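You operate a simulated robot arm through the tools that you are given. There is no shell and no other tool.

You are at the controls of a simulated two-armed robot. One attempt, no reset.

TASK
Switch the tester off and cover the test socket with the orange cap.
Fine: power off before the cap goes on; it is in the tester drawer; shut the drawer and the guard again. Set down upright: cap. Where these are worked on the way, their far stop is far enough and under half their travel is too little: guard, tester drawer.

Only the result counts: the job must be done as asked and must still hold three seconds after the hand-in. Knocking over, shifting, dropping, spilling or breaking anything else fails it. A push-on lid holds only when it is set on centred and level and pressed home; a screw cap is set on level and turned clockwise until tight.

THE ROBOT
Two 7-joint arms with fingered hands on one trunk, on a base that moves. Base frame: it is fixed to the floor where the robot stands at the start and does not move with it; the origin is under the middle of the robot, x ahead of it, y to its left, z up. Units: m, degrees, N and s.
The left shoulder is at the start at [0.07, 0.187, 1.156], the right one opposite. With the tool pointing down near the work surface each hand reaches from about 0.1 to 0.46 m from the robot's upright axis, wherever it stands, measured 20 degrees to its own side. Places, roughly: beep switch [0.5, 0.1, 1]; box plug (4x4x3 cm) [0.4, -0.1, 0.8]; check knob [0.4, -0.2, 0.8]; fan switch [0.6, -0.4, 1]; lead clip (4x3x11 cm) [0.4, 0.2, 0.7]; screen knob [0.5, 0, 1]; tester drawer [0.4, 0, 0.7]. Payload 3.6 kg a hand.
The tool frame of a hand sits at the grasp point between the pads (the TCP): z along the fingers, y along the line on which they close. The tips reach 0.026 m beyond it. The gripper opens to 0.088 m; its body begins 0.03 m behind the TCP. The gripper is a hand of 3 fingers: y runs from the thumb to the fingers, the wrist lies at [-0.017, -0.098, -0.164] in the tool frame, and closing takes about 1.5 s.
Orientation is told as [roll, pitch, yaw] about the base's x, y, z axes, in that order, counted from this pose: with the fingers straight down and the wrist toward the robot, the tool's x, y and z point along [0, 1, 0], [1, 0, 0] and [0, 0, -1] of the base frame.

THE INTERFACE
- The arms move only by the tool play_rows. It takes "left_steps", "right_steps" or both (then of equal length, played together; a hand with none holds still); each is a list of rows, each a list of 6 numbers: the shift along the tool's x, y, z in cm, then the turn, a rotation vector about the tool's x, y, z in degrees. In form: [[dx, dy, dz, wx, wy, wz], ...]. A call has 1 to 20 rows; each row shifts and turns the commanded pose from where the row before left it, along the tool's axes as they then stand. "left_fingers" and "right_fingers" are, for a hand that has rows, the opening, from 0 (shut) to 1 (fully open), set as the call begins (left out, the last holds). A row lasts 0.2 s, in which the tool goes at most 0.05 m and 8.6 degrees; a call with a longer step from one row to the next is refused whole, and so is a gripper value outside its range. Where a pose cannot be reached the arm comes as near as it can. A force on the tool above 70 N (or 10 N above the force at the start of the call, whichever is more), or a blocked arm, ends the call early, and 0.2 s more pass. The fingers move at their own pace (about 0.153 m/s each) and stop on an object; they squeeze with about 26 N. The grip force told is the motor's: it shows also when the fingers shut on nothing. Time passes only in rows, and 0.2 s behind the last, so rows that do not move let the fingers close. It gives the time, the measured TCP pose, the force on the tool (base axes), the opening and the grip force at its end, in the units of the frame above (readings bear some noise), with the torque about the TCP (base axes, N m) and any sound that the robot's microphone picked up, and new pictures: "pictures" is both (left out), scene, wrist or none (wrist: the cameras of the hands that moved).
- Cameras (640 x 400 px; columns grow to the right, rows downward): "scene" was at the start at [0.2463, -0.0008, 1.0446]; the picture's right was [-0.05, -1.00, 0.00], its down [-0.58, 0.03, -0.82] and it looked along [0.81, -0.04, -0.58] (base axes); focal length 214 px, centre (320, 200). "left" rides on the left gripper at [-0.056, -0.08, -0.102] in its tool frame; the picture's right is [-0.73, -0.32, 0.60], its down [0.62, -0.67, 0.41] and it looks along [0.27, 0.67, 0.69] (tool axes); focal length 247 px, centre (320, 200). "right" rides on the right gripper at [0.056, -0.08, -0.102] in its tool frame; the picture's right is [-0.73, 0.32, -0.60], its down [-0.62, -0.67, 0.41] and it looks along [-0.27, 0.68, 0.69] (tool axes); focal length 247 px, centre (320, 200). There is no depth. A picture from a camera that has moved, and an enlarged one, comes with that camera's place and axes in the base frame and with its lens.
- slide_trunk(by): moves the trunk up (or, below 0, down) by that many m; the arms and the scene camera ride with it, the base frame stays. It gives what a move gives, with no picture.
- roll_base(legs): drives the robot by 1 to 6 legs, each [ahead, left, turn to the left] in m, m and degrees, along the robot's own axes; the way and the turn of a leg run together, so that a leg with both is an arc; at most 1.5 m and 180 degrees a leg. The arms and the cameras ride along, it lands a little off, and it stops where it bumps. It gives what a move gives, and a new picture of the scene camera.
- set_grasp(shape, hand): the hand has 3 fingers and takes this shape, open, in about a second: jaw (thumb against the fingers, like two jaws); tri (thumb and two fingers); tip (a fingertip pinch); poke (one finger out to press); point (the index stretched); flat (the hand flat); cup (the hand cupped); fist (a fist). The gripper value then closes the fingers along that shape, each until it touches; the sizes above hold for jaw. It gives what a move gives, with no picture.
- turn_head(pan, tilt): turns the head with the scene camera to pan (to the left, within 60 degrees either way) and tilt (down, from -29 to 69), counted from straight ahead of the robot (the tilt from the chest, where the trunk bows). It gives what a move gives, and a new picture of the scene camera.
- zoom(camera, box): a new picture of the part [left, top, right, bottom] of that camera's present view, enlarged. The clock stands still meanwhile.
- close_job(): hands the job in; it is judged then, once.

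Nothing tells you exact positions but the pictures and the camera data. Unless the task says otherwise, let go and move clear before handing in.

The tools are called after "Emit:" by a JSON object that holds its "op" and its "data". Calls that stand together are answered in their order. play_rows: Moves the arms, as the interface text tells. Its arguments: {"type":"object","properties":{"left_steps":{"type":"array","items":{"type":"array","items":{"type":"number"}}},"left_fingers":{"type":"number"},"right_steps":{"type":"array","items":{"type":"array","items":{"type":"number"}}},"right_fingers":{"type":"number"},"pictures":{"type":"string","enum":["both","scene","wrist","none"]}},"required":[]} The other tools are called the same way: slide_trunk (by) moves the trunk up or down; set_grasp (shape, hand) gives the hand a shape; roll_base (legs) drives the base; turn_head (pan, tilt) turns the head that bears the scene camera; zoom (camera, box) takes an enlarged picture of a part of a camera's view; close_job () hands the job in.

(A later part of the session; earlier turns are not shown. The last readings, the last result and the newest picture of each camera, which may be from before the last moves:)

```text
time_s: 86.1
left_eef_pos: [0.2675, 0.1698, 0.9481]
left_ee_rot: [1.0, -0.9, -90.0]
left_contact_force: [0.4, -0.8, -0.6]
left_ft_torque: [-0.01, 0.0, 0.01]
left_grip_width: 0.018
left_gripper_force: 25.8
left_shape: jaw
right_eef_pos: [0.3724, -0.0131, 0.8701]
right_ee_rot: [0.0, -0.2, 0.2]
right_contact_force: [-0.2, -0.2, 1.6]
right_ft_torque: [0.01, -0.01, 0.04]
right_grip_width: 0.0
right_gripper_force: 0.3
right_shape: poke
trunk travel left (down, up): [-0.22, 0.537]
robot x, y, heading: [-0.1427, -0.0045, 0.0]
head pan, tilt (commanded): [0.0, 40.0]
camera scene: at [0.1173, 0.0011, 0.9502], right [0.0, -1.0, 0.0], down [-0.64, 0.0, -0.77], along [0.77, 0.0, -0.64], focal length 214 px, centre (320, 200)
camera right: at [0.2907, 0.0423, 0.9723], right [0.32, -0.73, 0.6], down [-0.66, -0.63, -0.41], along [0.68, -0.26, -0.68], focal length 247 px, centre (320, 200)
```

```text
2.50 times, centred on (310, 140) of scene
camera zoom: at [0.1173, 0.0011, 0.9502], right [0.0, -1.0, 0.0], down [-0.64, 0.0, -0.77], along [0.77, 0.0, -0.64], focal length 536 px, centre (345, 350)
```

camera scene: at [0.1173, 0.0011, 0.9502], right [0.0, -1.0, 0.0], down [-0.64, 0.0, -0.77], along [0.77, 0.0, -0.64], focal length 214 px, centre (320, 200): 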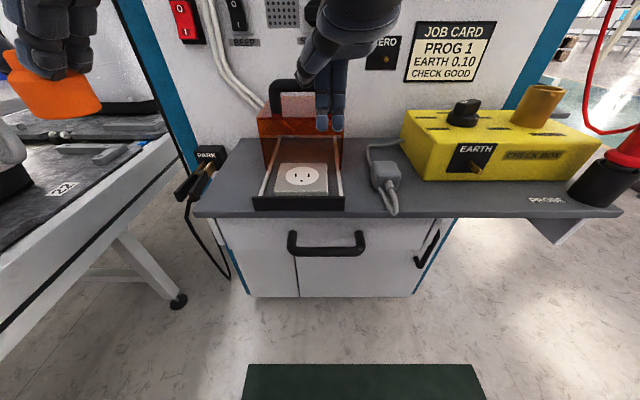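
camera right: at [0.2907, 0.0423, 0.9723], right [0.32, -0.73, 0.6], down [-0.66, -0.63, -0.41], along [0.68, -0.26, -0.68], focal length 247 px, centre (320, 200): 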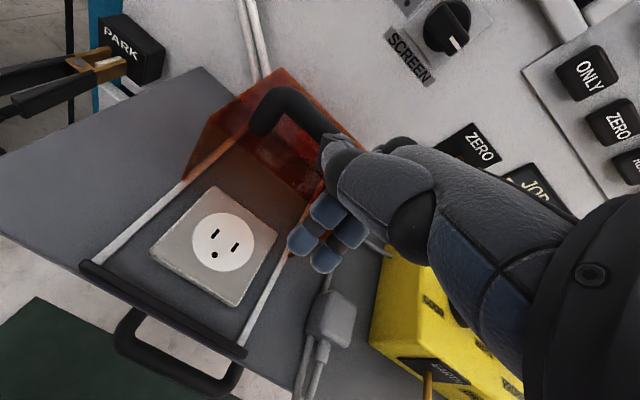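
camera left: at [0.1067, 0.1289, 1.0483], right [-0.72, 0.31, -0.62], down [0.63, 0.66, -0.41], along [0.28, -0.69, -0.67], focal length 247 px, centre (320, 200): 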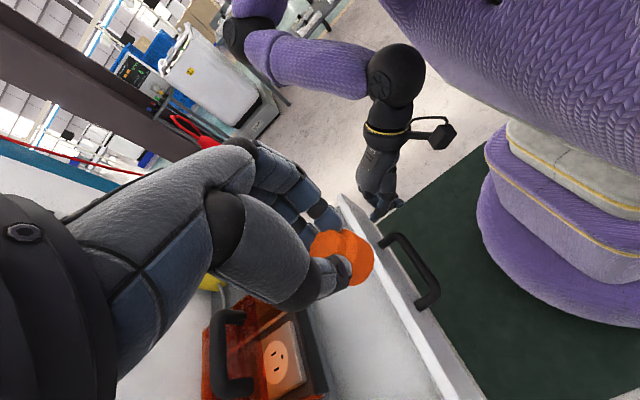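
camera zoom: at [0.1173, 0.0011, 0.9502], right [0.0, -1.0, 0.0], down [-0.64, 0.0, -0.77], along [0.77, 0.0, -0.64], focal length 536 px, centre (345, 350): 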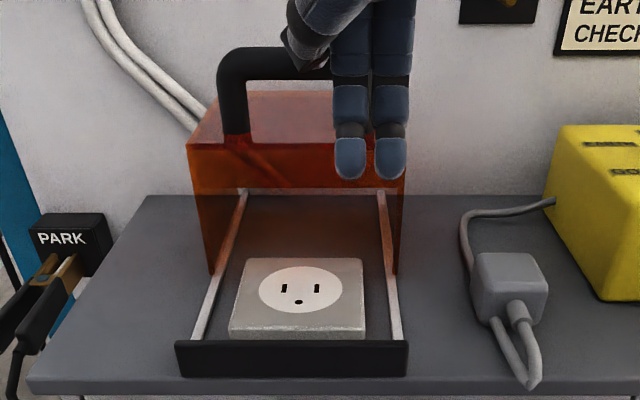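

Emit:
{"op": "play_rows", "data": {"right_steps": [[0, 1, 0, 0, 0, 0], [0, 1, 0, 0, 0, 0], [0, 1, 0, 0, 0, 0]], "pictures": "both"}}

Emit:
{"op": "zoom", "data": {"camera": "scene", "box": [220, 60, 400, 220]}}

```text
time_s: 86.9
left_eef_pos: [0.2672, 0.1701, 0.9485]
left_ee_rot: [1.2, -1.0, -89.9]
left_contact_force: [0.7, -0.4, -0.4]
left_ft_torque: [0.03, -0.02, -0.03]
left_grip_width: 0.0181
left_gripper_force: 26.3
left_shape: jaw
right_eef_pos: [0.4017, -0.0135, 0.8695]
right_ee_rot: [0.1, -0.2, 0.2]
right_contact_force: [-4.4, -0.8, 1.8]
right_ft_torque: [0.05, -0.13, 0.11]
right_grip_width: 0.0
right_gripper_force: 0.1
right_shape: poke
trunk travel left (down, up): [-0.22, 0.537]
robot x, y, heading: [-0.1438, -0.0018, 0.1]
head pan, tilt (commanded): [0.0, 40.0]
camera scene: at [0.1167, 0.001, 0.9505], right [0.0, -1.0, 0.0], down [-0.64, 0.0, -0.77], along [0.77, 0.0, -0.64], focal length 214 px, centre (320, 200)
camera right: at [0.3196, 0.0428, 0.973], right [0.32, -0.73, 0.6], down [-0.66, -0.63, -0.42], along [0.68, -0.26, -0.68], focal length 247 px, centre (320, 200)
```

scene: 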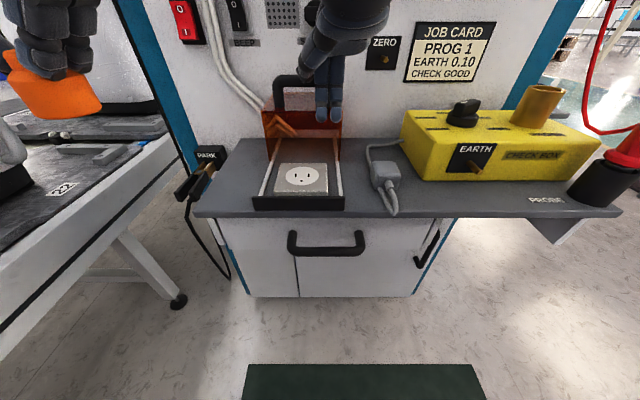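
right: 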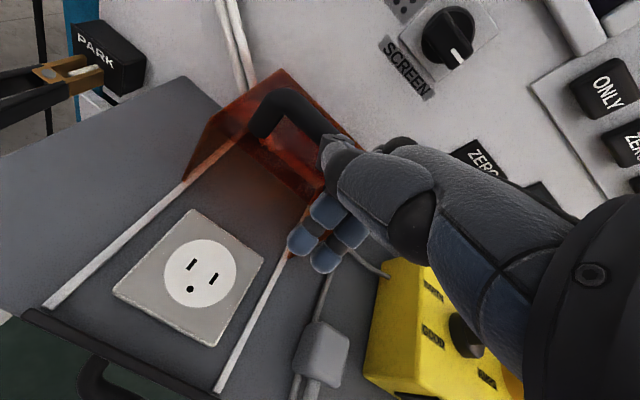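

```text
2.50 times, centred on (310, 140) of scene
camera zoom: at [0.1167, 0.001, 0.9505], right [0.0, -1.0, 0.0], down [-0.64, 0.0, -0.77], along [0.77, 0.0, -0.64], focal length 536 px, centre (345, 350)
```

zoom: 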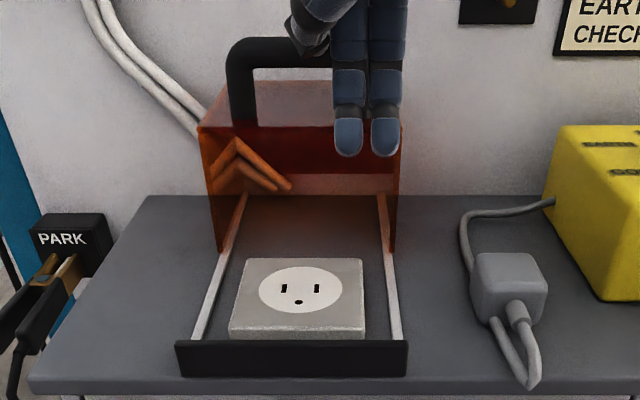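

Emit:
{"op": "play_rows", "data": {"right_steps": [[0, 0.7, 0, 0, 0, 0], [0, 0.7, 0, 0, 0, 0], [0, 0.5, 0, 0, 0, 0]], "pictures": "scene"}}

Emit:
{"op": "zoom", "data": {"camera": "scene", "box": [220, 60, 400, 220]}}

Emit:
{"op": "zoom", "data": {"camera": "right", "box": [0, 140, 320, 400]}}

```text
time_s: 87.7
left_eef_pos: [0.26, 0.1678, 0.9516]
left_ee_rot: [1.5, -0.8, -90.0]
left_contact_force: [0.7, 0.6, 0.3]
left_ft_torque: [0.0, 0.01, 0.04]
left_grip_width: 0.0181
left_gripper_force: 26.0
left_shape: jaw
right_eef_pos: [0.4107, -0.012, 0.8753]
right_ee_rot: [0.3, -0.5, 1.0]
right_contact_force: [-60.3, -18.7, 29.1]
right_ft_torque: [1.13, -1.81, 1.16]
right_grip_width: 0.0003
right_gripper_force: 0.1
right_shape: poke
trunk travel left (down, up): [-0.22, 0.537]
robot x, y, heading: [-0.1424, -0.0012, -0.0]
head pan, tilt (commanded): [0.0, 40.0]
camera scene: at [0.1099, -0.0007, 0.9528], right [0.0, -1.0, 0.0], down [-0.64, 0.0, -0.77], along [0.77, 0.0, -0.64], focal length 214 px, centre (320, 200)
```

scene: 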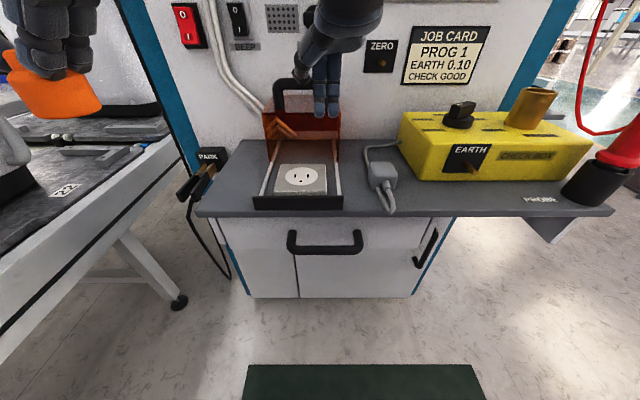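

```text
2.50 times, centred on (310, 140) of scene
camera zoom: at [0.1099, -0.0007, 0.9528], right [0.0, -1.0, 0.0], down [-0.64, 0.0, -0.77], along [0.77, 0.0, -0.64], focal length 536 px, centre (345, 350)
```

zoom: 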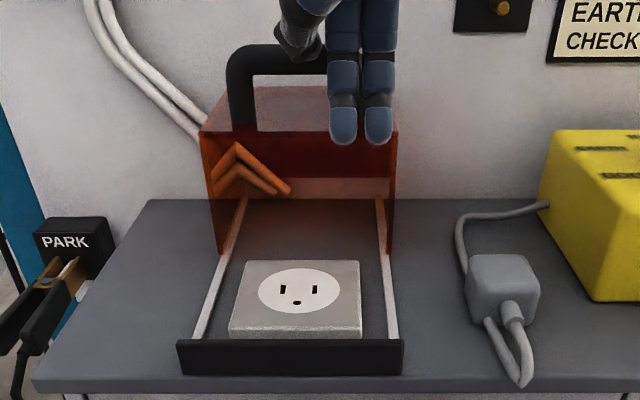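

```text
1.54 times, centred on (160, 270) of right
camera zoom: at [0.3273, 0.0426, 0.9786], right [0.33, -0.73, 0.6], down [-0.65, -0.63, -0.42], along [0.69, -0.25, -0.68], focal length 380 px, centre (566, 92)
```

zoom: 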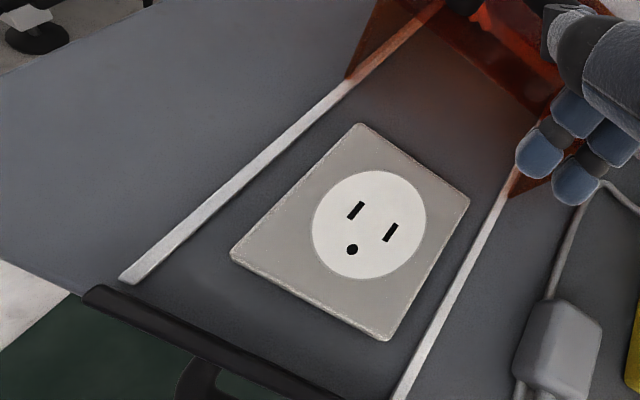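

The push met 60 N, so the guard is at its far stop and the socket is exposed, centred at about [0.378, 0.0265, 0.778]. I'll take the right hand away, up and to the right.

Emit:
{"op": "play_rows", "data": {"right_steps": [[0, -1.0, 0, 0, 0, 0], [0, -1.0, -1, 0, 0, 0], [0, -1, -3, 0, 0, 0], [0, -1, -3, 0, 0, 0], [0, -0.5, -3.5, 0, 0, 0], [-3, 0, -1, 0, 0, 0], [-3, 0, 0, 0, 0, 0], [-3, 0, 0, 0, 0, 0], [-3, 0, 0, 0, 0, 0], [-3, -1, 0, 0, 0, 0]], "pictures": "both"}}

Emit:
{"op": "zoom", "data": {"camera": "scene", "box": [220, 80, 400, 240]}}

Emit:
{"op": "zoom", "data": {"camera": "left", "box": [240, 150, 480, 350]}}

```text
time_s: 89.9
left_eef_pos: [0.2664, 0.1692, 0.9485]
left_ee_rot: [1.0, -0.9, -89.9]
left_contact_force: [0.0, 0.2, -0.9]
left_ft_torque: [-0.03, 0.02, 0.01]
left_grip_width: 0.0182
left_gripper_force: 25.5
left_shape: jaw
right_eef_pos: [0.3661, -0.1627, 0.9822]
right_ee_rot: [0.1, -0.3, 0.3]
right_contact_force: [-0.3, -0.9, 0.6]
right_ft_torque: [-0.04, -0.05, 0.01]
right_grip_width: 0.0
right_gripper_force: 0.2
right_shape: poke
trunk travel left (down, up): [-0.22, 0.537]
robot x, y, heading: [-0.1409, -0.0025, 0.3]
head pan, tilt (commanded): [0.0, 40.0]
camera scene: at [0.1171, 0.0008, 0.9503], right [0.0, -1.0, 0.0], down [-0.64, 0.0, -0.77], along [0.77, 0.0, -0.64], focal length 214 px, centre (320, 200)
camera right: at [0.2846, -0.1078, 1.0864], right [0.32, -0.73, 0.6], down [-0.66, -0.63, -0.42], along [0.68, -0.26, -0.68], focal length 247 px, centre (320, 200)
```

scene: 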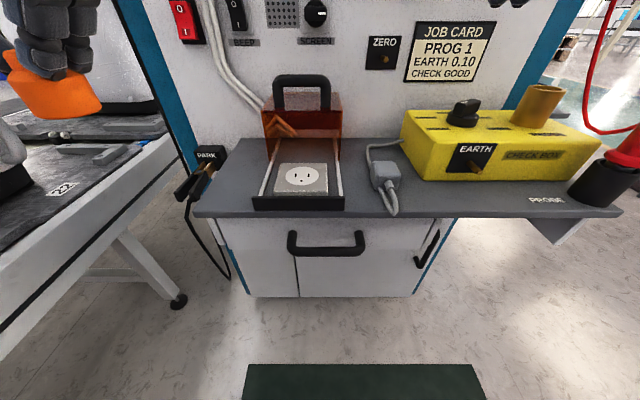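
right: 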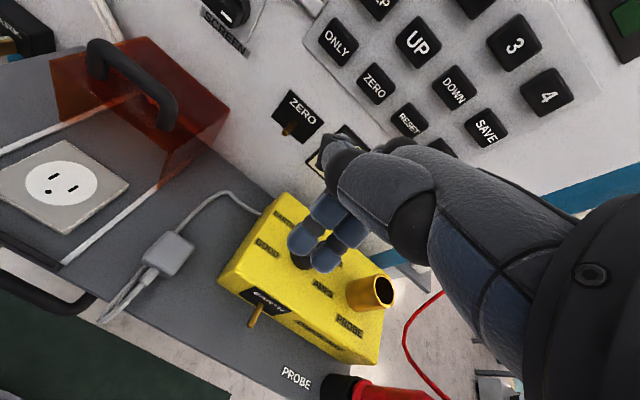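

```text
2.50 times, centred on (310, 160) of scene
camera zoom: at [0.1171, 0.0008, 0.9503], right [0.0, -1.0, 0.0], down [-0.64, 0.0, -0.77], along [0.77, 0.0, -0.64], focal length 536 px, centre (345, 300)
```

zoom: 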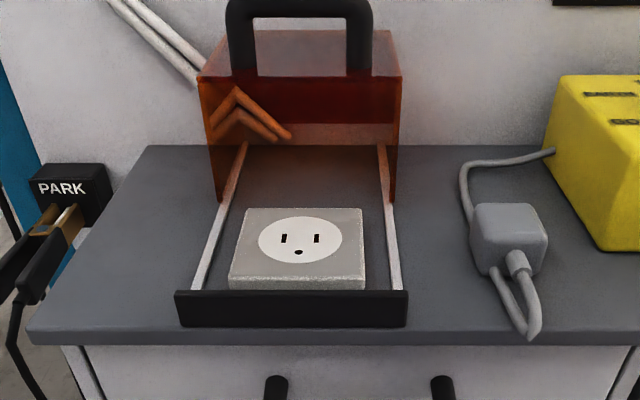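

```text
2.00 times, centred on (360, 250) of left
camera zoom: at [0.2083, 0.2517, 1.0477], right [-0.72, 0.31, -0.62], down [0.63, 0.66, -0.41], along [0.28, -0.69, -0.67], focal length 494 px, centre (240, 100)
```

zoom: 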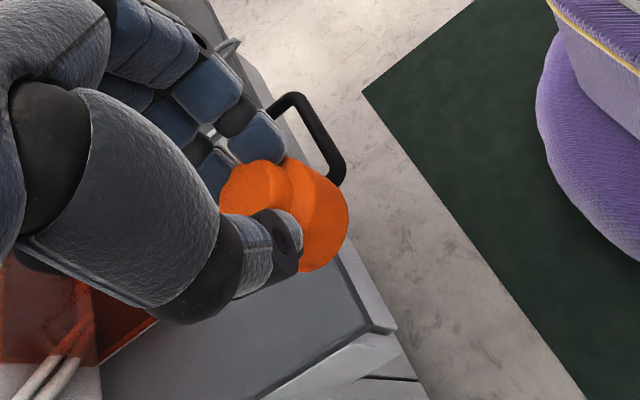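

The guard stays open by itself. I'll draw the right hand back from the panel, then drive forward and slightly right so the left hand can bring the cap over the socket.

Emit:
{"op": "play_rows", "data": {"right_steps": [[0, -2.2, 0, 0, 0, 0], [0, -2.2, 0, 0, 0, 0], [0, -2.2, 0, 0, 0, 0]], "pictures": "none"}}

Emit:
{"op": "roll_base", "data": {"legs": [[0.1, -0.06, 0]]}}

```text
time_s: 90.7
left_eef_pos: [0.2678, 0.1696, 0.9472]
left_ee_rot: [1.0, -0.9, -90.0]
left_contact_force: [0.2, -0.1, -0.3]
left_ft_torque: [0.0, -0.03, -0.02]
left_grip_width: 0.0183
left_gripper_force: 26.0
left_shape: jaw
right_eef_pos: [0.2995, -0.1634, 0.9833]
right_ee_rot: [0.1, -0.3, 0.2]
right_contact_force: [0.5, 0.2, 0.9]
right_ft_torque: [0.0, 0.02, 0.04]
right_grip_width: 0.0
right_gripper_force: 0.0
right_shape: poke
trunk travel left (down, up): [-0.22, 0.537]
robot x, y, heading: [-0.1382, -0.0048, 0.3]
head pan, tilt (commanded): [0.0, 40.0]
```

```text
time_s: 92.0
left_eef_pos: [0.3662, 0.1098, 0.9473]
left_ee_rot: [1.0, -0.9, -90.0]
left_contact_force: [0.5, 0.4, -0.3]
left_ft_torque: [0.02, 0.03, -0.01]
left_grip_width: 0.0178
left_gripper_force: 25.6
left_shape: jaw
right_eef_pos: [0.3983, -0.2243, 0.9826]
right_ee_rot: [0.1, -0.3, 0.3]
right_contact_force: [0.4, -0.5, 0.0]
right_ft_torque: [-0.01, 0.0, 0.04]
right_grip_width: 0.0
right_gripper_force: 0.0
right_shape: poke
trunk travel left (down, up): [-0.22, 0.537]
robot x, y, heading: [-0.0413, -0.0648, 0.1]
head pan, tilt (commanded): [0.0, 40.0]
camera scene: at [0.2156, -0.0601, 0.9499], right [0.0, -1.0, 0.0], down [-0.64, 0.0, -0.77], along [0.77, 0.0, -0.64], focal length 214 px, centre (320, 200)
```

scene: 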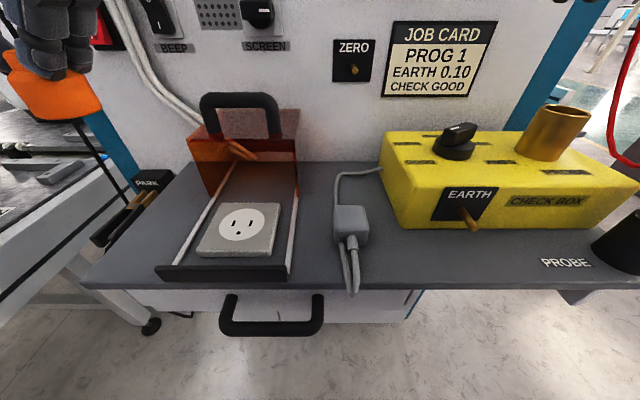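

Emit:
{"op": "play_rows", "data": {"left_steps": [[0.3, 2.1, 0, 0, 0, 0], [0.3, 2.1, 0, 0, 0, 0], [0.3, 2.1, 0, 0, 0, 0], [0.3, 2.05, 0, 0, 0, 0], [0, 0, 1.7, 0, 0, 0], [0, 0, 1.7, 0, 0, 0], [0, 0, 1.7, 0, 0, 0], [0, 0, 0, 0, 0, 0]], "pictures": "both"}}

Emit:
{"op": "zoom", "data": {"camera": "scene", "box": [150, 120, 330, 280]}}

Emit:
{"op": "zoom", "data": {"camera": "left", "box": [240, 150, 480, 350]}}

Emit:
{"op": "zoom", "data": {"camera": "right", "box": [0, 0, 320, 300]}}

```text
time_s: 93.8
left_eef_pos: [0.3779, 0.0247, 0.8975]
left_ee_rot: [1.0, -0.9, -89.9]
left_contact_force: [-0.1, 0.4, -0.5]
left_ft_torque: [-0.01, 0.0, 0.02]
left_grip_width: 0.0183
left_gripper_force: 25.9
left_shape: jaw
right_eef_pos: [0.3973, -0.2246, 0.9836]
right_ee_rot: [0.0, -0.2, 0.3]
right_contact_force: [-0.1, -0.3, 0.0]
right_ft_torque: [-0.02, 0.02, 0.01]
right_grip_width: 0.0
right_gripper_force: 0.0
right_shape: poke
trunk travel left (down, up): [-0.22, 0.537]
robot x, y, heading: [-0.0432, -0.0622, 0.1]
head pan, tilt (commanded): [0.0, 40.0]
camera scene: at [0.2148, -0.0596, 0.9503], right [0.0, -1.0, 0.0], down [-0.64, 0.0, -0.77], along [0.77, 0.0, -0.64], focal length 214 px, centre (320, 200)
camera left: at [0.3181, 0.1067, 0.9973], right [-0.72, 0.31, -0.62], down [0.63, 0.66, -0.41], along [0.28, -0.69, -0.67], focal length 247 px, centre (320, 200)
```

scene: 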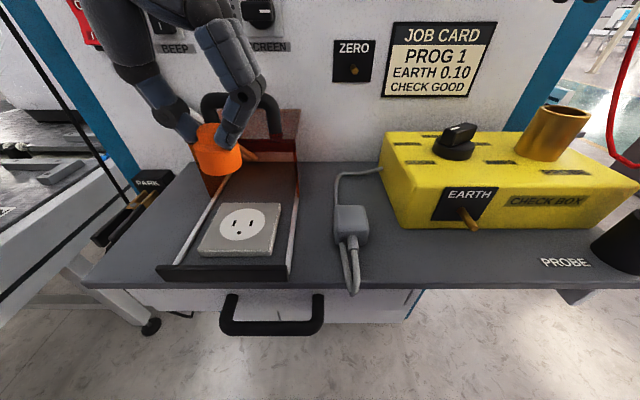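
left: 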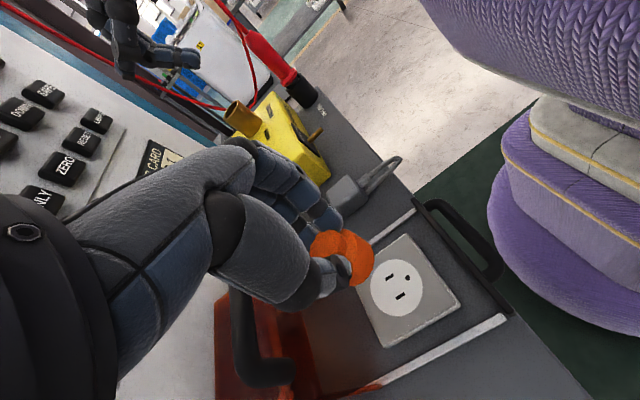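

```text
2.50 times, centred on (240, 200) of scene
camera zoom: at [0.2148, -0.0596, 0.9503], right [0.0, -1.0, 0.0], down [-0.64, 0.0, -0.77], along [0.77, 0.0, -0.64], focal length 536 px, centre (520, 200)
```

zoom: 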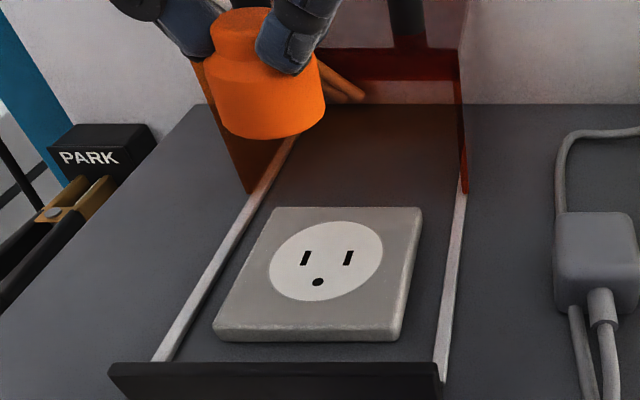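

```text
2.00 times, centred on (360, 250) of left
camera zoom: at [0.3181, 0.1067, 0.9973], right [-0.72, 0.31, -0.62], down [0.63, 0.66, -0.41], along [0.28, -0.69, -0.67], focal length 494 px, centre (240, 100)
```

zoom: 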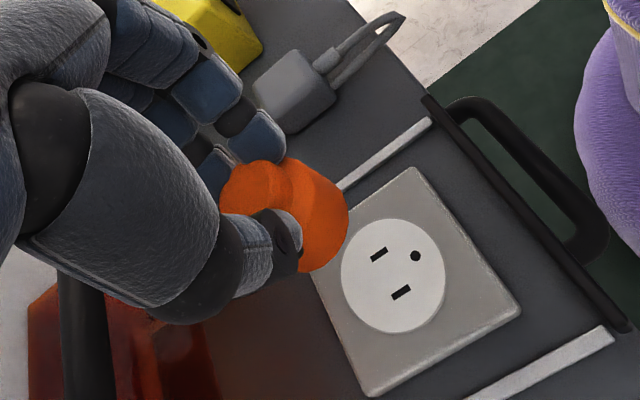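

```text
1.33 times, centred on (160, 150) of right
camera zoom: at [0.3164, -0.1681, 1.0866], right [0.32, -0.73, 0.6], down [-0.66, -0.63, -0.41], along [0.68, -0.26, -0.68], focal length 329 px, centre (533, 267)
```

zoom: 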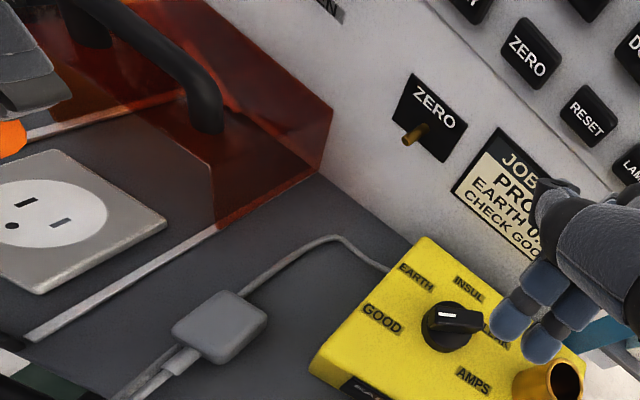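

The cap hangs about 4.1 cm below the tool point, close to centred on it. The socket is at [0.3795, 0.027, 0.778]. I'll come down to about 1.5 cm above the plate and check the alignment again.

Emit:
{"op": "play_rows", "data": {"left_steps": [[0.08, -0.08, 2.0, 0, 0, 0], [0.05, -0.08, 2.0, 0, 0, 0], [0.03, -0.07, 2.0, 0, 0, 0], [0, 0, 0, 0, 0, 0]], "pictures": "both"}}

Emit:
{"op": "zoom", "data": {"camera": "scene", "box": [170, 150, 310, 270]}}

Emit:
{"op": "zoom", "data": {"camera": "left", "box": [260, 170, 440, 320]}}

```text
time_s: 94.8
left_eef_pos: [0.3814, 0.0265, 0.8382]
left_ee_rot: [1.0, -0.9, -89.8]
left_contact_force: [-1.3, -1.2, -0.3]
left_ft_torque: [0.02, 0.01, 0.01]
left_grip_width: 0.018
left_gripper_force: 26.4
left_shape: jaw
right_eef_pos: [0.3977, -0.224, 0.9853]
right_ee_rot: [0.0, -0.3, 0.2]
right_contact_force: [0.1, 0.0, 0.3]
right_ft_torque: [0.0, -0.02, 0.0]
right_grip_width: 0.0
right_gripper_force: 0.0
right_shape: poke
trunk travel left (down, up): [-0.22, 0.537]
robot x, y, heading: [-0.0447, -0.0637, 0.1]
head pan, tilt (commanded): [0.0, 40.0]
camera scene: at [0.2148, -0.0596, 0.9503], right [0.0, -1.0, 0.0], down [-0.64, 0.0, -0.77], along [0.77, 0.0, -0.64], focal length 214 px, centre (320, 200)
camera left: at [0.3214, 0.1082, 0.9378], right [-0.72, 0.31, -0.62], down [0.63, 0.66, -0.41], along [0.28, -0.69, -0.67], focal length 247 px, centre (320, 200)
```

scene: 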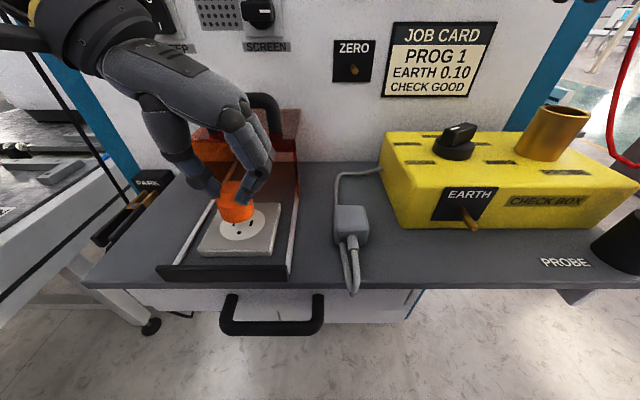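
left: 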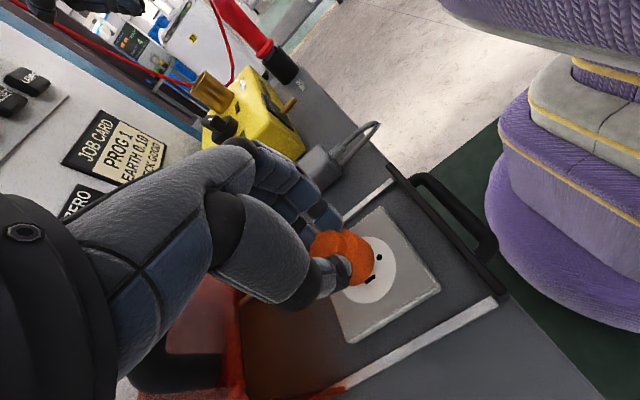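

```text
3.33 times, centred on (240, 210) of scene
camera zoom: at [0.2148, -0.0596, 0.9503], right [0.0, -1.0, 0.0], down [-0.64, 0.0, -0.77], along [0.77, 0.0, -0.64], focal length 715 px, centre (587, 167)
```

zoom: 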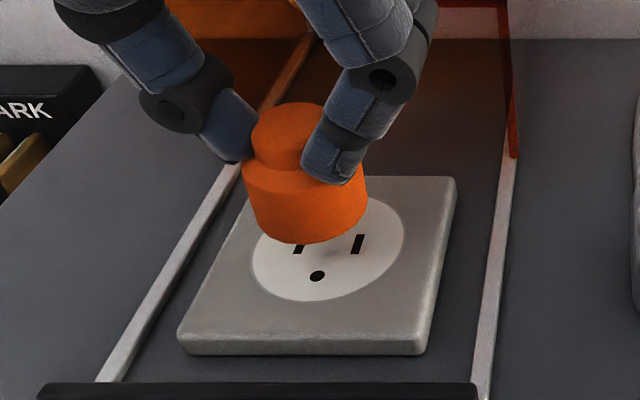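

```text
2.67 times, centred on (350, 245) of left
camera zoom: at [0.3214, 0.1082, 0.9378], right [-0.72, 0.31, -0.62], down [0.63, 0.66, -0.41], along [0.28, -0.69, -0.67], focal length 659 px, centre (240, 80)
```

zoom: 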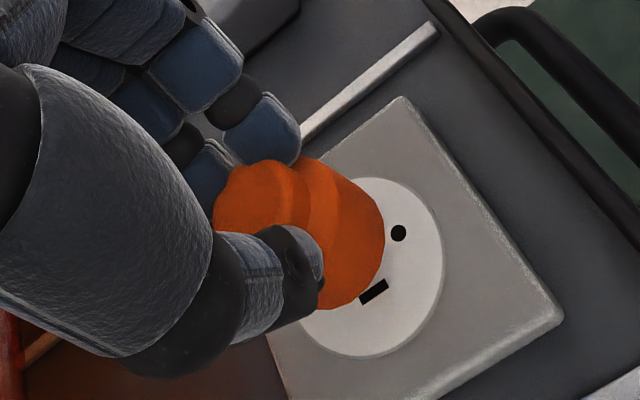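

The cap and socket centres agree to within about a millimetre. I'll lower it the rest of the way in small steps, watching the force.

Emit:
{"op": "play_rows", "data": {"left_steps": [[-0.08, -0.03, 0.6, 0, 0, 0], [-0.02, 0, 0.5, 0, 0, 0], [0, 0, 0.4, 0, 0, 0], [0, 0, 0, 0, 0, 0]], "pictures": "both"}}

Emit:
{"op": "zoom", "data": {"camera": "scene", "box": [170, 150, 310, 270]}}

Emit:
{"op": "zoom", "data": {"camera": "left", "box": [260, 170, 440, 320]}}

```text
time_s: 95.8
left_eef_pos: [0.3801, 0.0269, 0.8231]
left_ee_rot: [1.0, -0.9, -90.0]
left_contact_force: [0.5, -0.3, -0.4]
left_ft_torque: [-0.02, -0.02, -0.01]
left_grip_width: 0.0183
left_gripper_force: 25.9
left_shape: jaw
right_eef_pos: [0.3973, -0.2245, 0.9835]
right_ee_rot: [0.0, -0.3, 0.3]
right_contact_force: [-0.2, -0.7, 0.4]
right_ft_torque: [0.01, 0.0, -0.01]
right_grip_width: 0.0
right_gripper_force: 0.1
right_shape: poke
trunk travel left (down, up): [-0.22, 0.537]
robot x, y, heading: [-0.0429, -0.0615, 0.1]
head pan, tilt (commanded): [0.0, 40.0]
camera scene: at [0.2148, -0.0596, 0.9502], right [0.0, -1.0, 0.0], down [-0.64, 0.0, -0.77], along [0.77, 0.0, -0.64], focal length 214 px, centre (320, 200)
camera left: at [0.3209, 0.1093, 0.9227], right [-0.72, 0.31, -0.62], down [0.63, 0.66, -0.41], along [0.28, -0.69, -0.67], focal length 247 px, centre (320, 200)
```

scene: 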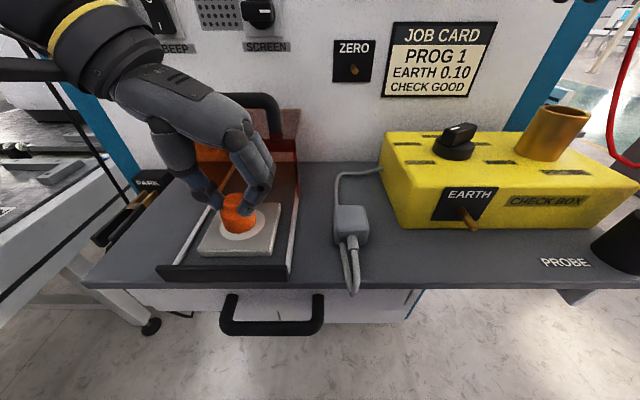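
left: 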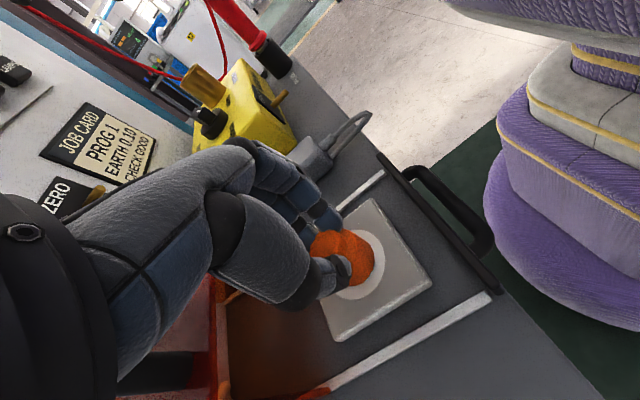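

```text
3.33 times, centred on (240, 210) of scene
camera zoom: at [0.2148, -0.0596, 0.9502], right [0.0, -1.0, 0.0], down [-0.64, 0.0, -0.77], along [0.77, 0.0, -0.64], focal length 715 px, centre (587, 167)
```

zoom: 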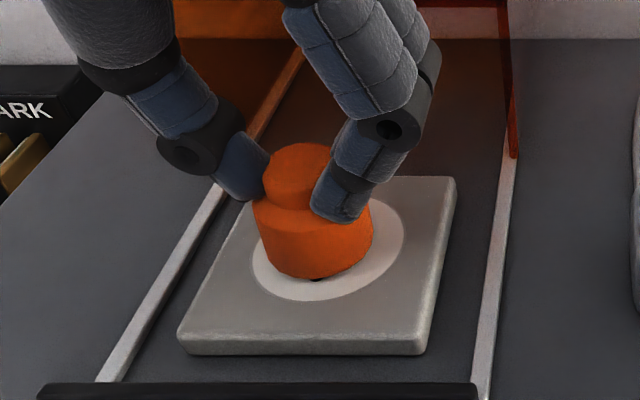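

```text
2.67 times, centred on (350, 245) of left
camera zoom: at [0.3209, 0.1093, 0.9227], right [-0.72, 0.31, -0.62], down [0.63, 0.66, -0.41], along [0.28, -0.69, -0.67], focal length 659 px, centre (240, 80)
```

zoom: 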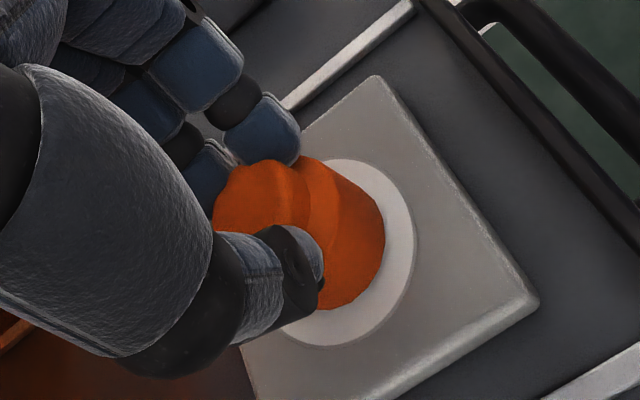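

Emit:
{"op": "zoom", "data": {"camera": "scene", "box": [205, 185, 275, 245]}}

Emit:
{"op": "zoom", "data": {"camera": "left", "box": [310, 210, 400, 300]}}

```text
6.67 times, centred on (240, 215) of scene
camera zoom: at [0.2148, -0.0596, 0.9502], right [0.0, -1.0, 0.0], down [-0.64, 0.0, -0.77], along [0.77, 0.0, -0.64], focal length 1430 px, centre (853, 100)
```

zoom: 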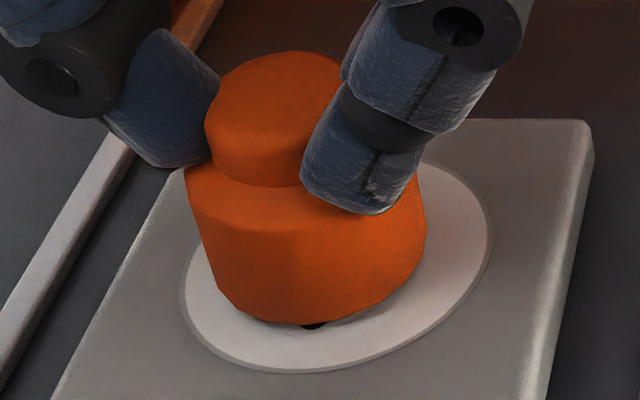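

```text
4.44 times, centred on (355, 255) of left
camera zoom: at [0.3209, 0.1093, 0.9227], right [-0.72, 0.31, -0.62], down [0.63, 0.66, -0.41], along [0.28, -0.69, -0.67], focal length 1098 px, centre (164, -44)
```

zoom: 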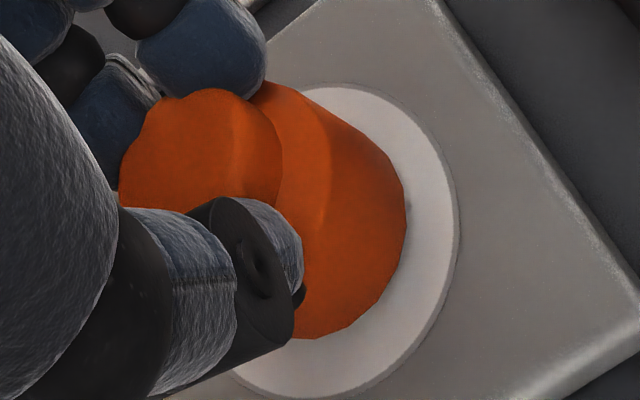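

Zoomed in, both views agree the cap sits about 2 mm too far left and 1 mm too near. I'll correct that and lower until it touches.

Emit:
{"op": "play_rows", "data": {"left_steps": [[0.1, 0.18, 0, 0, 0, 0], [0, 0, 0.15, 0, 0, 0], [0, 0, 0, 0, 0, 0]], "pictures": "none"}}

Emit:
{"op": "zoom", "data": {"camera": "scene", "box": [205, 185, 275, 245]}}

Emit:
{"op": "zoom", "data": {"camera": "left", "box": [310, 210, 400, 300]}}

```text
time_s: 96.5
left_eef_pos: [0.3805, 0.0256, 0.8216]
left_ee_rot: [0.9, -0.9, -89.9]
left_contact_force: [0.0, -0.3, -0.6]
left_ft_torque: [0.03, -0.01, 0.01]
left_grip_width: 0.0183
left_gripper_force: 26.0
left_shape: jaw
right_eef_pos: [0.3976, -0.2233, 0.9844]
right_ee_rot: [0.0, -0.3, 0.3]
right_contact_force: [-0.4, -0.6, -0.4]
right_ft_torque: [0.03, -0.01, 0.03]
right_grip_width: 0.0001
right_gripper_force: 0.2
right_shape: poke
trunk travel left (down, up): [-0.22, 0.537]
robot x, y, heading: [-0.043, -0.0638, 0.1]
head pan, tilt (commanded): [0.0, 40.0]
```

```text
6.67 times, centred on (240, 215) of scene
camera zoom: at [0.2148, -0.0596, 0.9502], right [0.0, -1.0, 0.0], down [-0.64, 0.0, -0.77], along [0.77, 0.0, -0.64], focal length 1430 px, centre (853, 100)
```

zoom: 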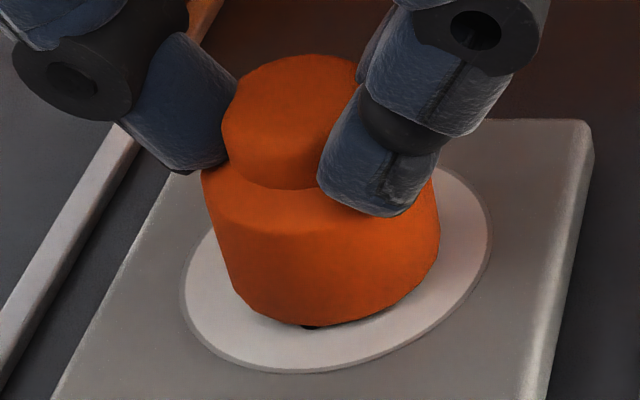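

```text
4.44 times, centred on (355, 255) of left
camera zoom: at [0.3218, 0.1073, 0.9215], right [-0.72, 0.31, -0.62], down [0.63, 0.66, -0.41], along [0.28, -0.69, -0.67], focal length 1098 px, centre (164, -44)
```

zoom: 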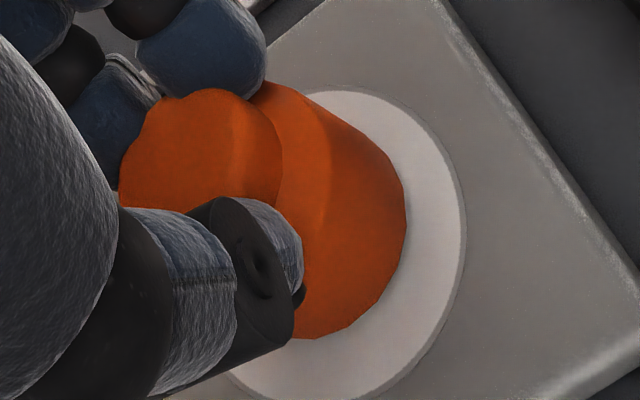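

Now centred to about 1 mm, with roughly 3 mm to go. I'll lower to contact and press gently.

Emit:
{"op": "play_rows", "data": {"left_steps": [[0, 0, 0.15, 0, 0, 0], [0, 0, 0.15, 0, 0, 0], [0, 0, 0.1, 0, 0, 0], [0, 0, 0, 0, 0, 0]], "pictures": "none"}}

Emit:
{"op": "zoom", "data": {"camera": "scene", "box": [205, 185, 275, 245]}}

Emit:
{"op": "zoom", "data": {"camera": "left", "box": [310, 210, 400, 300]}}

```text
time_s: 97.5
left_eef_pos: [0.3806, 0.024, 0.819]
left_ee_rot: [1.3, -1.0, -89.8]
left_contact_force: [0.7, 1.8, 21.9]
left_ft_torque: [-0.25, -0.02, 0.0]
left_grip_width: 0.0189
left_gripper_force: 25.5
left_shape: jaw
right_eef_pos: [0.3971, -0.2239, 0.9848]
right_ee_rot: [0.0, -0.5, 0.3]
right_contact_force: [0.0, -0.4, 0.6]
right_ft_torque: [0.01, 0.0, 0.02]
right_grip_width: 0.0001
right_gripper_force: 0.0
right_shape: poke
trunk travel left (down, up): [-0.22, 0.537]
robot x, y, heading: [-0.0431, -0.0643, -0.0]
head pan, tilt (commanded): [0.0, 40.0]
```

```text
6.67 times, centred on (240, 215) of scene
camera zoom: at [0.2137, -0.0596, 0.9508], right [0.0, -1.0, 0.0], down [-0.64, 0.0, -0.77], along [0.77, 0.0, -0.64], focal length 1430 px, centre (853, 100)
```

zoom: 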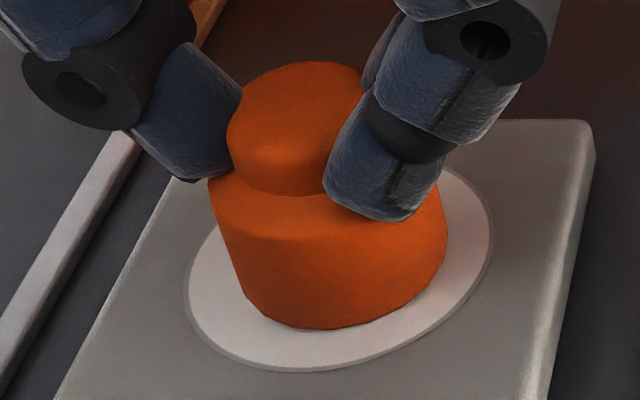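

```text
4.44 times, centred on (355, 255) of left
camera zoom: at [0.321, 0.107, 0.9195], right [-0.72, 0.31, -0.62], down [0.63, 0.66, -0.41], along [0.28, -0.69, -0.67], focal length 1098 px, centre (164, -44)
```

zoom: 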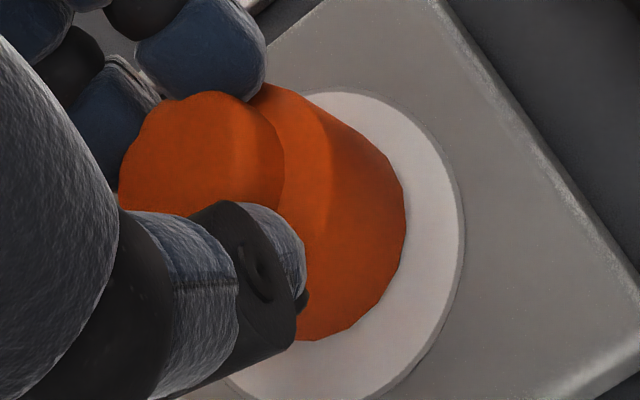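

Contact at 22 N. The cap has drifted about 1–1.5 mm off centre, so I'll lift slightly, nudge it, and set it down again.

Emit:
{"op": "play_rows", "data": {"left_steps": [[0, 0, -0.4, 0, 0, 0], [-0.1, -0.15, 0, 0, 0, 0], [0, 0, 0.2, 0, 0, 0], [0, 0, 0.2, 0, 0, 0], [0, 0, 0, 0, 0, 0]], "pictures": "none"}}

Emit:
{"op": "zoom", "data": {"camera": "scene", "box": [205, 185, 275, 245]}}

Emit:
{"op": "zoom", "data": {"camera": "left", "box": [300, 200, 400, 310]}}

```text
time_s: 98.8
left_eef_pos: [0.3797, 0.0269, 0.8206]
left_ee_rot: [1.2, -1.0, -90.0]
left_contact_force: [1.0, 0.2, 21.3]
left_ft_torque: [-0.32, -0.09, 0.03]
left_grip_width: 0.0187
left_gripper_force: 26.2
left_shape: jaw
right_eef_pos: [0.3971, -0.2256, 0.9847]
right_ee_rot: [0.0, -0.4, 0.3]
right_contact_force: [-0.6, -0.1, -0.5]
right_ft_torque: [-0.01, 0.03, 0.0]
right_grip_width: 0.0
right_gripper_force: 0.1
right_shape: poke
trunk travel left (down, up): [-0.22, 0.537]
robot x, y, heading: [-0.0438, -0.0613, 0.1]
head pan, tilt (commanded): [0.0, 40.0]
```

```text
6.67 times, centred on (240, 215) of scene
camera zoom: at [0.2139, -0.0597, 0.9507], right [0.0, -1.0, 0.0], down [-0.64, 0.0, -0.77], along [0.77, 0.0, -0.64], focal length 1430 px, centre (853, 100)
```

zoom: 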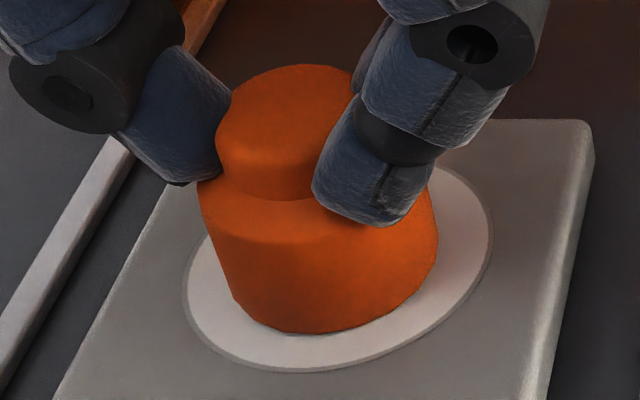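

```text
3.64 times, centred on (350, 255) of left
camera zoom: at [0.3202, 0.1082, 0.9197], right [-0.72, 0.31, -0.62], down [0.63, 0.66, -0.41], along [0.28, -0.69, -0.67], focal length 898 px, centre (211, 0)
```

zoom: 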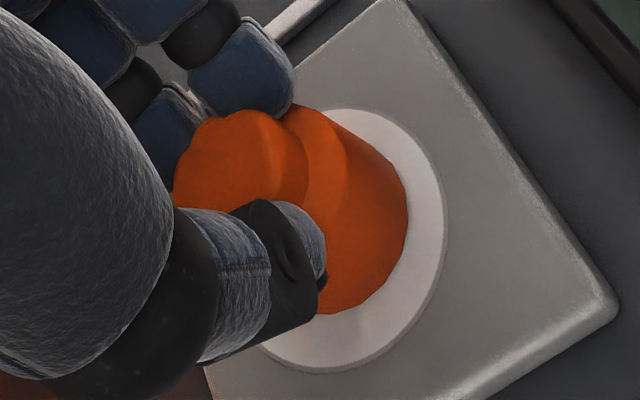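

The cap is centred and touching at about 21 N, with a slight lean that should level under pressure. I'll press it down harder through the finger grip on its shoulder.

Emit:
{"op": "play_rows", "data": {"left_steps": [[0, 0, 0.15, 0, 0, 0], [0, 0, 0.15, 0, 0, 0], [0, 0, 0.15, 0, 0, 0], [0, 0, 0, 0, 0, 0]], "pictures": "none"}}

Emit:
{"op": "zoom", "data": {"camera": "scene", "box": [205, 185, 275, 245]}}

Emit:
{"op": "zoom", "data": {"camera": "left", "box": [300, 200, 400, 310]}}

```text
time_s: 99.8
left_eef_pos: [0.3794, 0.0242, 0.8201]
left_ee_rot: [1.6, -1.4, -89.8]
left_contact_force: [-1.7, 2.4, 49.3]
left_ft_torque: [-0.19, 0.13, -0.03]
left_grip_width: 0.021
left_gripper_force: 26.1
left_shape: jaw
right_eef_pos: [0.3967, -0.2252, 0.985]
right_ee_rot: [0.2, -0.5, 0.2]
right_contact_force: [-0.7, 0.2, 0.1]
right_ft_torque: [0.0, -0.02, -0.01]
right_grip_width: 0.0001
right_gripper_force: 0.0
right_shape: poke
trunk travel left (down, up): [-0.22, 0.537]
robot x, y, heading: [-0.0403, -0.0646, -0.1]
head pan, tilt (commanded): [0.0, 40.0]
```

```text
6.67 times, centred on (240, 215) of scene
camera zoom: at [0.2124, -0.0598, 0.9513], right [0.0, -1.0, 0.0], down [-0.64, 0.0, -0.77], along [0.77, 0.0, -0.64], focal length 1430 px, centre (853, 100)
```

zoom: 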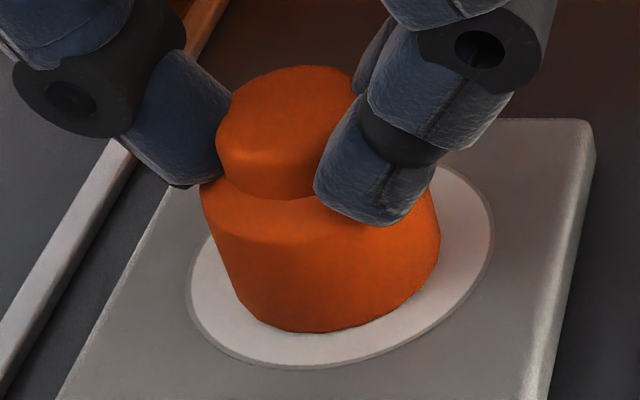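

```text
3.64 times, centred on (350, 255) of left
camera zoom: at [0.3191, 0.1082, 0.9178], right [-0.72, 0.3, -0.63], down [0.63, 0.66, -0.41], along [0.29, -0.69, -0.66], focal length 898 px, centre (211, 0)
```

zoom: 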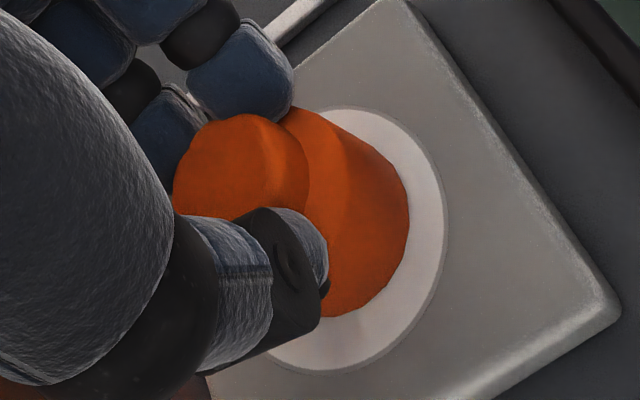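

Emit:
{"op": "play_rows", "data": {"left_steps": [[0, 0, -0.3, 0, 0, 0], [0, 0, -0.2, 0, 0, 0], [0, 0, 0, 0, 0, 0]], "pictures": "none"}}

Emit:
{"op": "zoom", "data": {"camera": "scene", "box": [205, 185, 275, 245]}}

```text
time_s: 100.5
left_eef_pos: [0.3801, 0.0251, 0.8192]
left_ee_rot: [1.2, -1.0, -89.8]
left_contact_force: [0.7, -3.1, 27.0]
left_ft_torque: [-0.46, -0.01, 0.03]
left_grip_width: 0.021
left_gripper_force: 25.7
left_shape: jaw
right_eef_pos: [0.397, -0.2243, 0.9834]
right_ee_rot: [0.1, -0.4, 0.2]
right_contact_force: [-0.1, -0.1, -0.8]
right_ft_torque: [-0.01, 0.03, -0.03]
right_grip_width: 0.0
right_gripper_force: 0.0
right_shape: poke
trunk travel left (down, up): [-0.22, 0.537]
robot x, y, heading: [-0.0424, -0.0593, 0.2]
head pan, tilt (commanded): [0.0, 40.0]
```

```text
6.67 times, centred on (240, 215) of scene
camera zoom: at [0.2137, -0.0601, 0.9505], right [0.0, -1.0, 0.0], down [-0.64, 0.0, -0.77], along [0.77, 0.0, -0.64], focal length 1430 px, centre (853, 100)
```

zoom: 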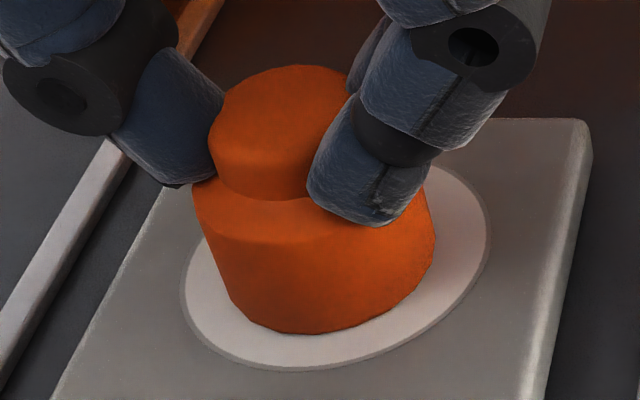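

Emit:
{"op": "play_rows", "data": {"left_steps": [[0, 0, -0.2, 0, 0, 0], [0, 0, 0, 0, 0, 0]], "pictures": "none"}}

```text
time_s: 101.2
left_eef_pos: [0.3806, 0.0253, 0.8193]
left_ee_rot: [1.0, -0.8, -89.9]
left_contact_force: [2.7, -3.8, 15.3]
left_ft_torque: [-0.41, -0.12, 0.08]
left_grip_width: 0.0202
left_gripper_force: 26.2
left_shape: jaw
right_eef_pos: [0.3965, -0.2244, 0.9842]
right_ee_rot: [0.2, -0.3, 0.3]
right_contact_force: [-0.4, -0.2, 0.0]
right_ft_torque: [0.0, -0.02, -0.04]
right_grip_width: 0.0001
right_gripper_force: 0.1
right_shape: poke
trunk travel left (down, up): [-0.22, 0.537]
robot x, y, heading: [-0.0443, -0.0646, 0.3]
head pan, tilt (commanded): [0.0, 40.0]
```

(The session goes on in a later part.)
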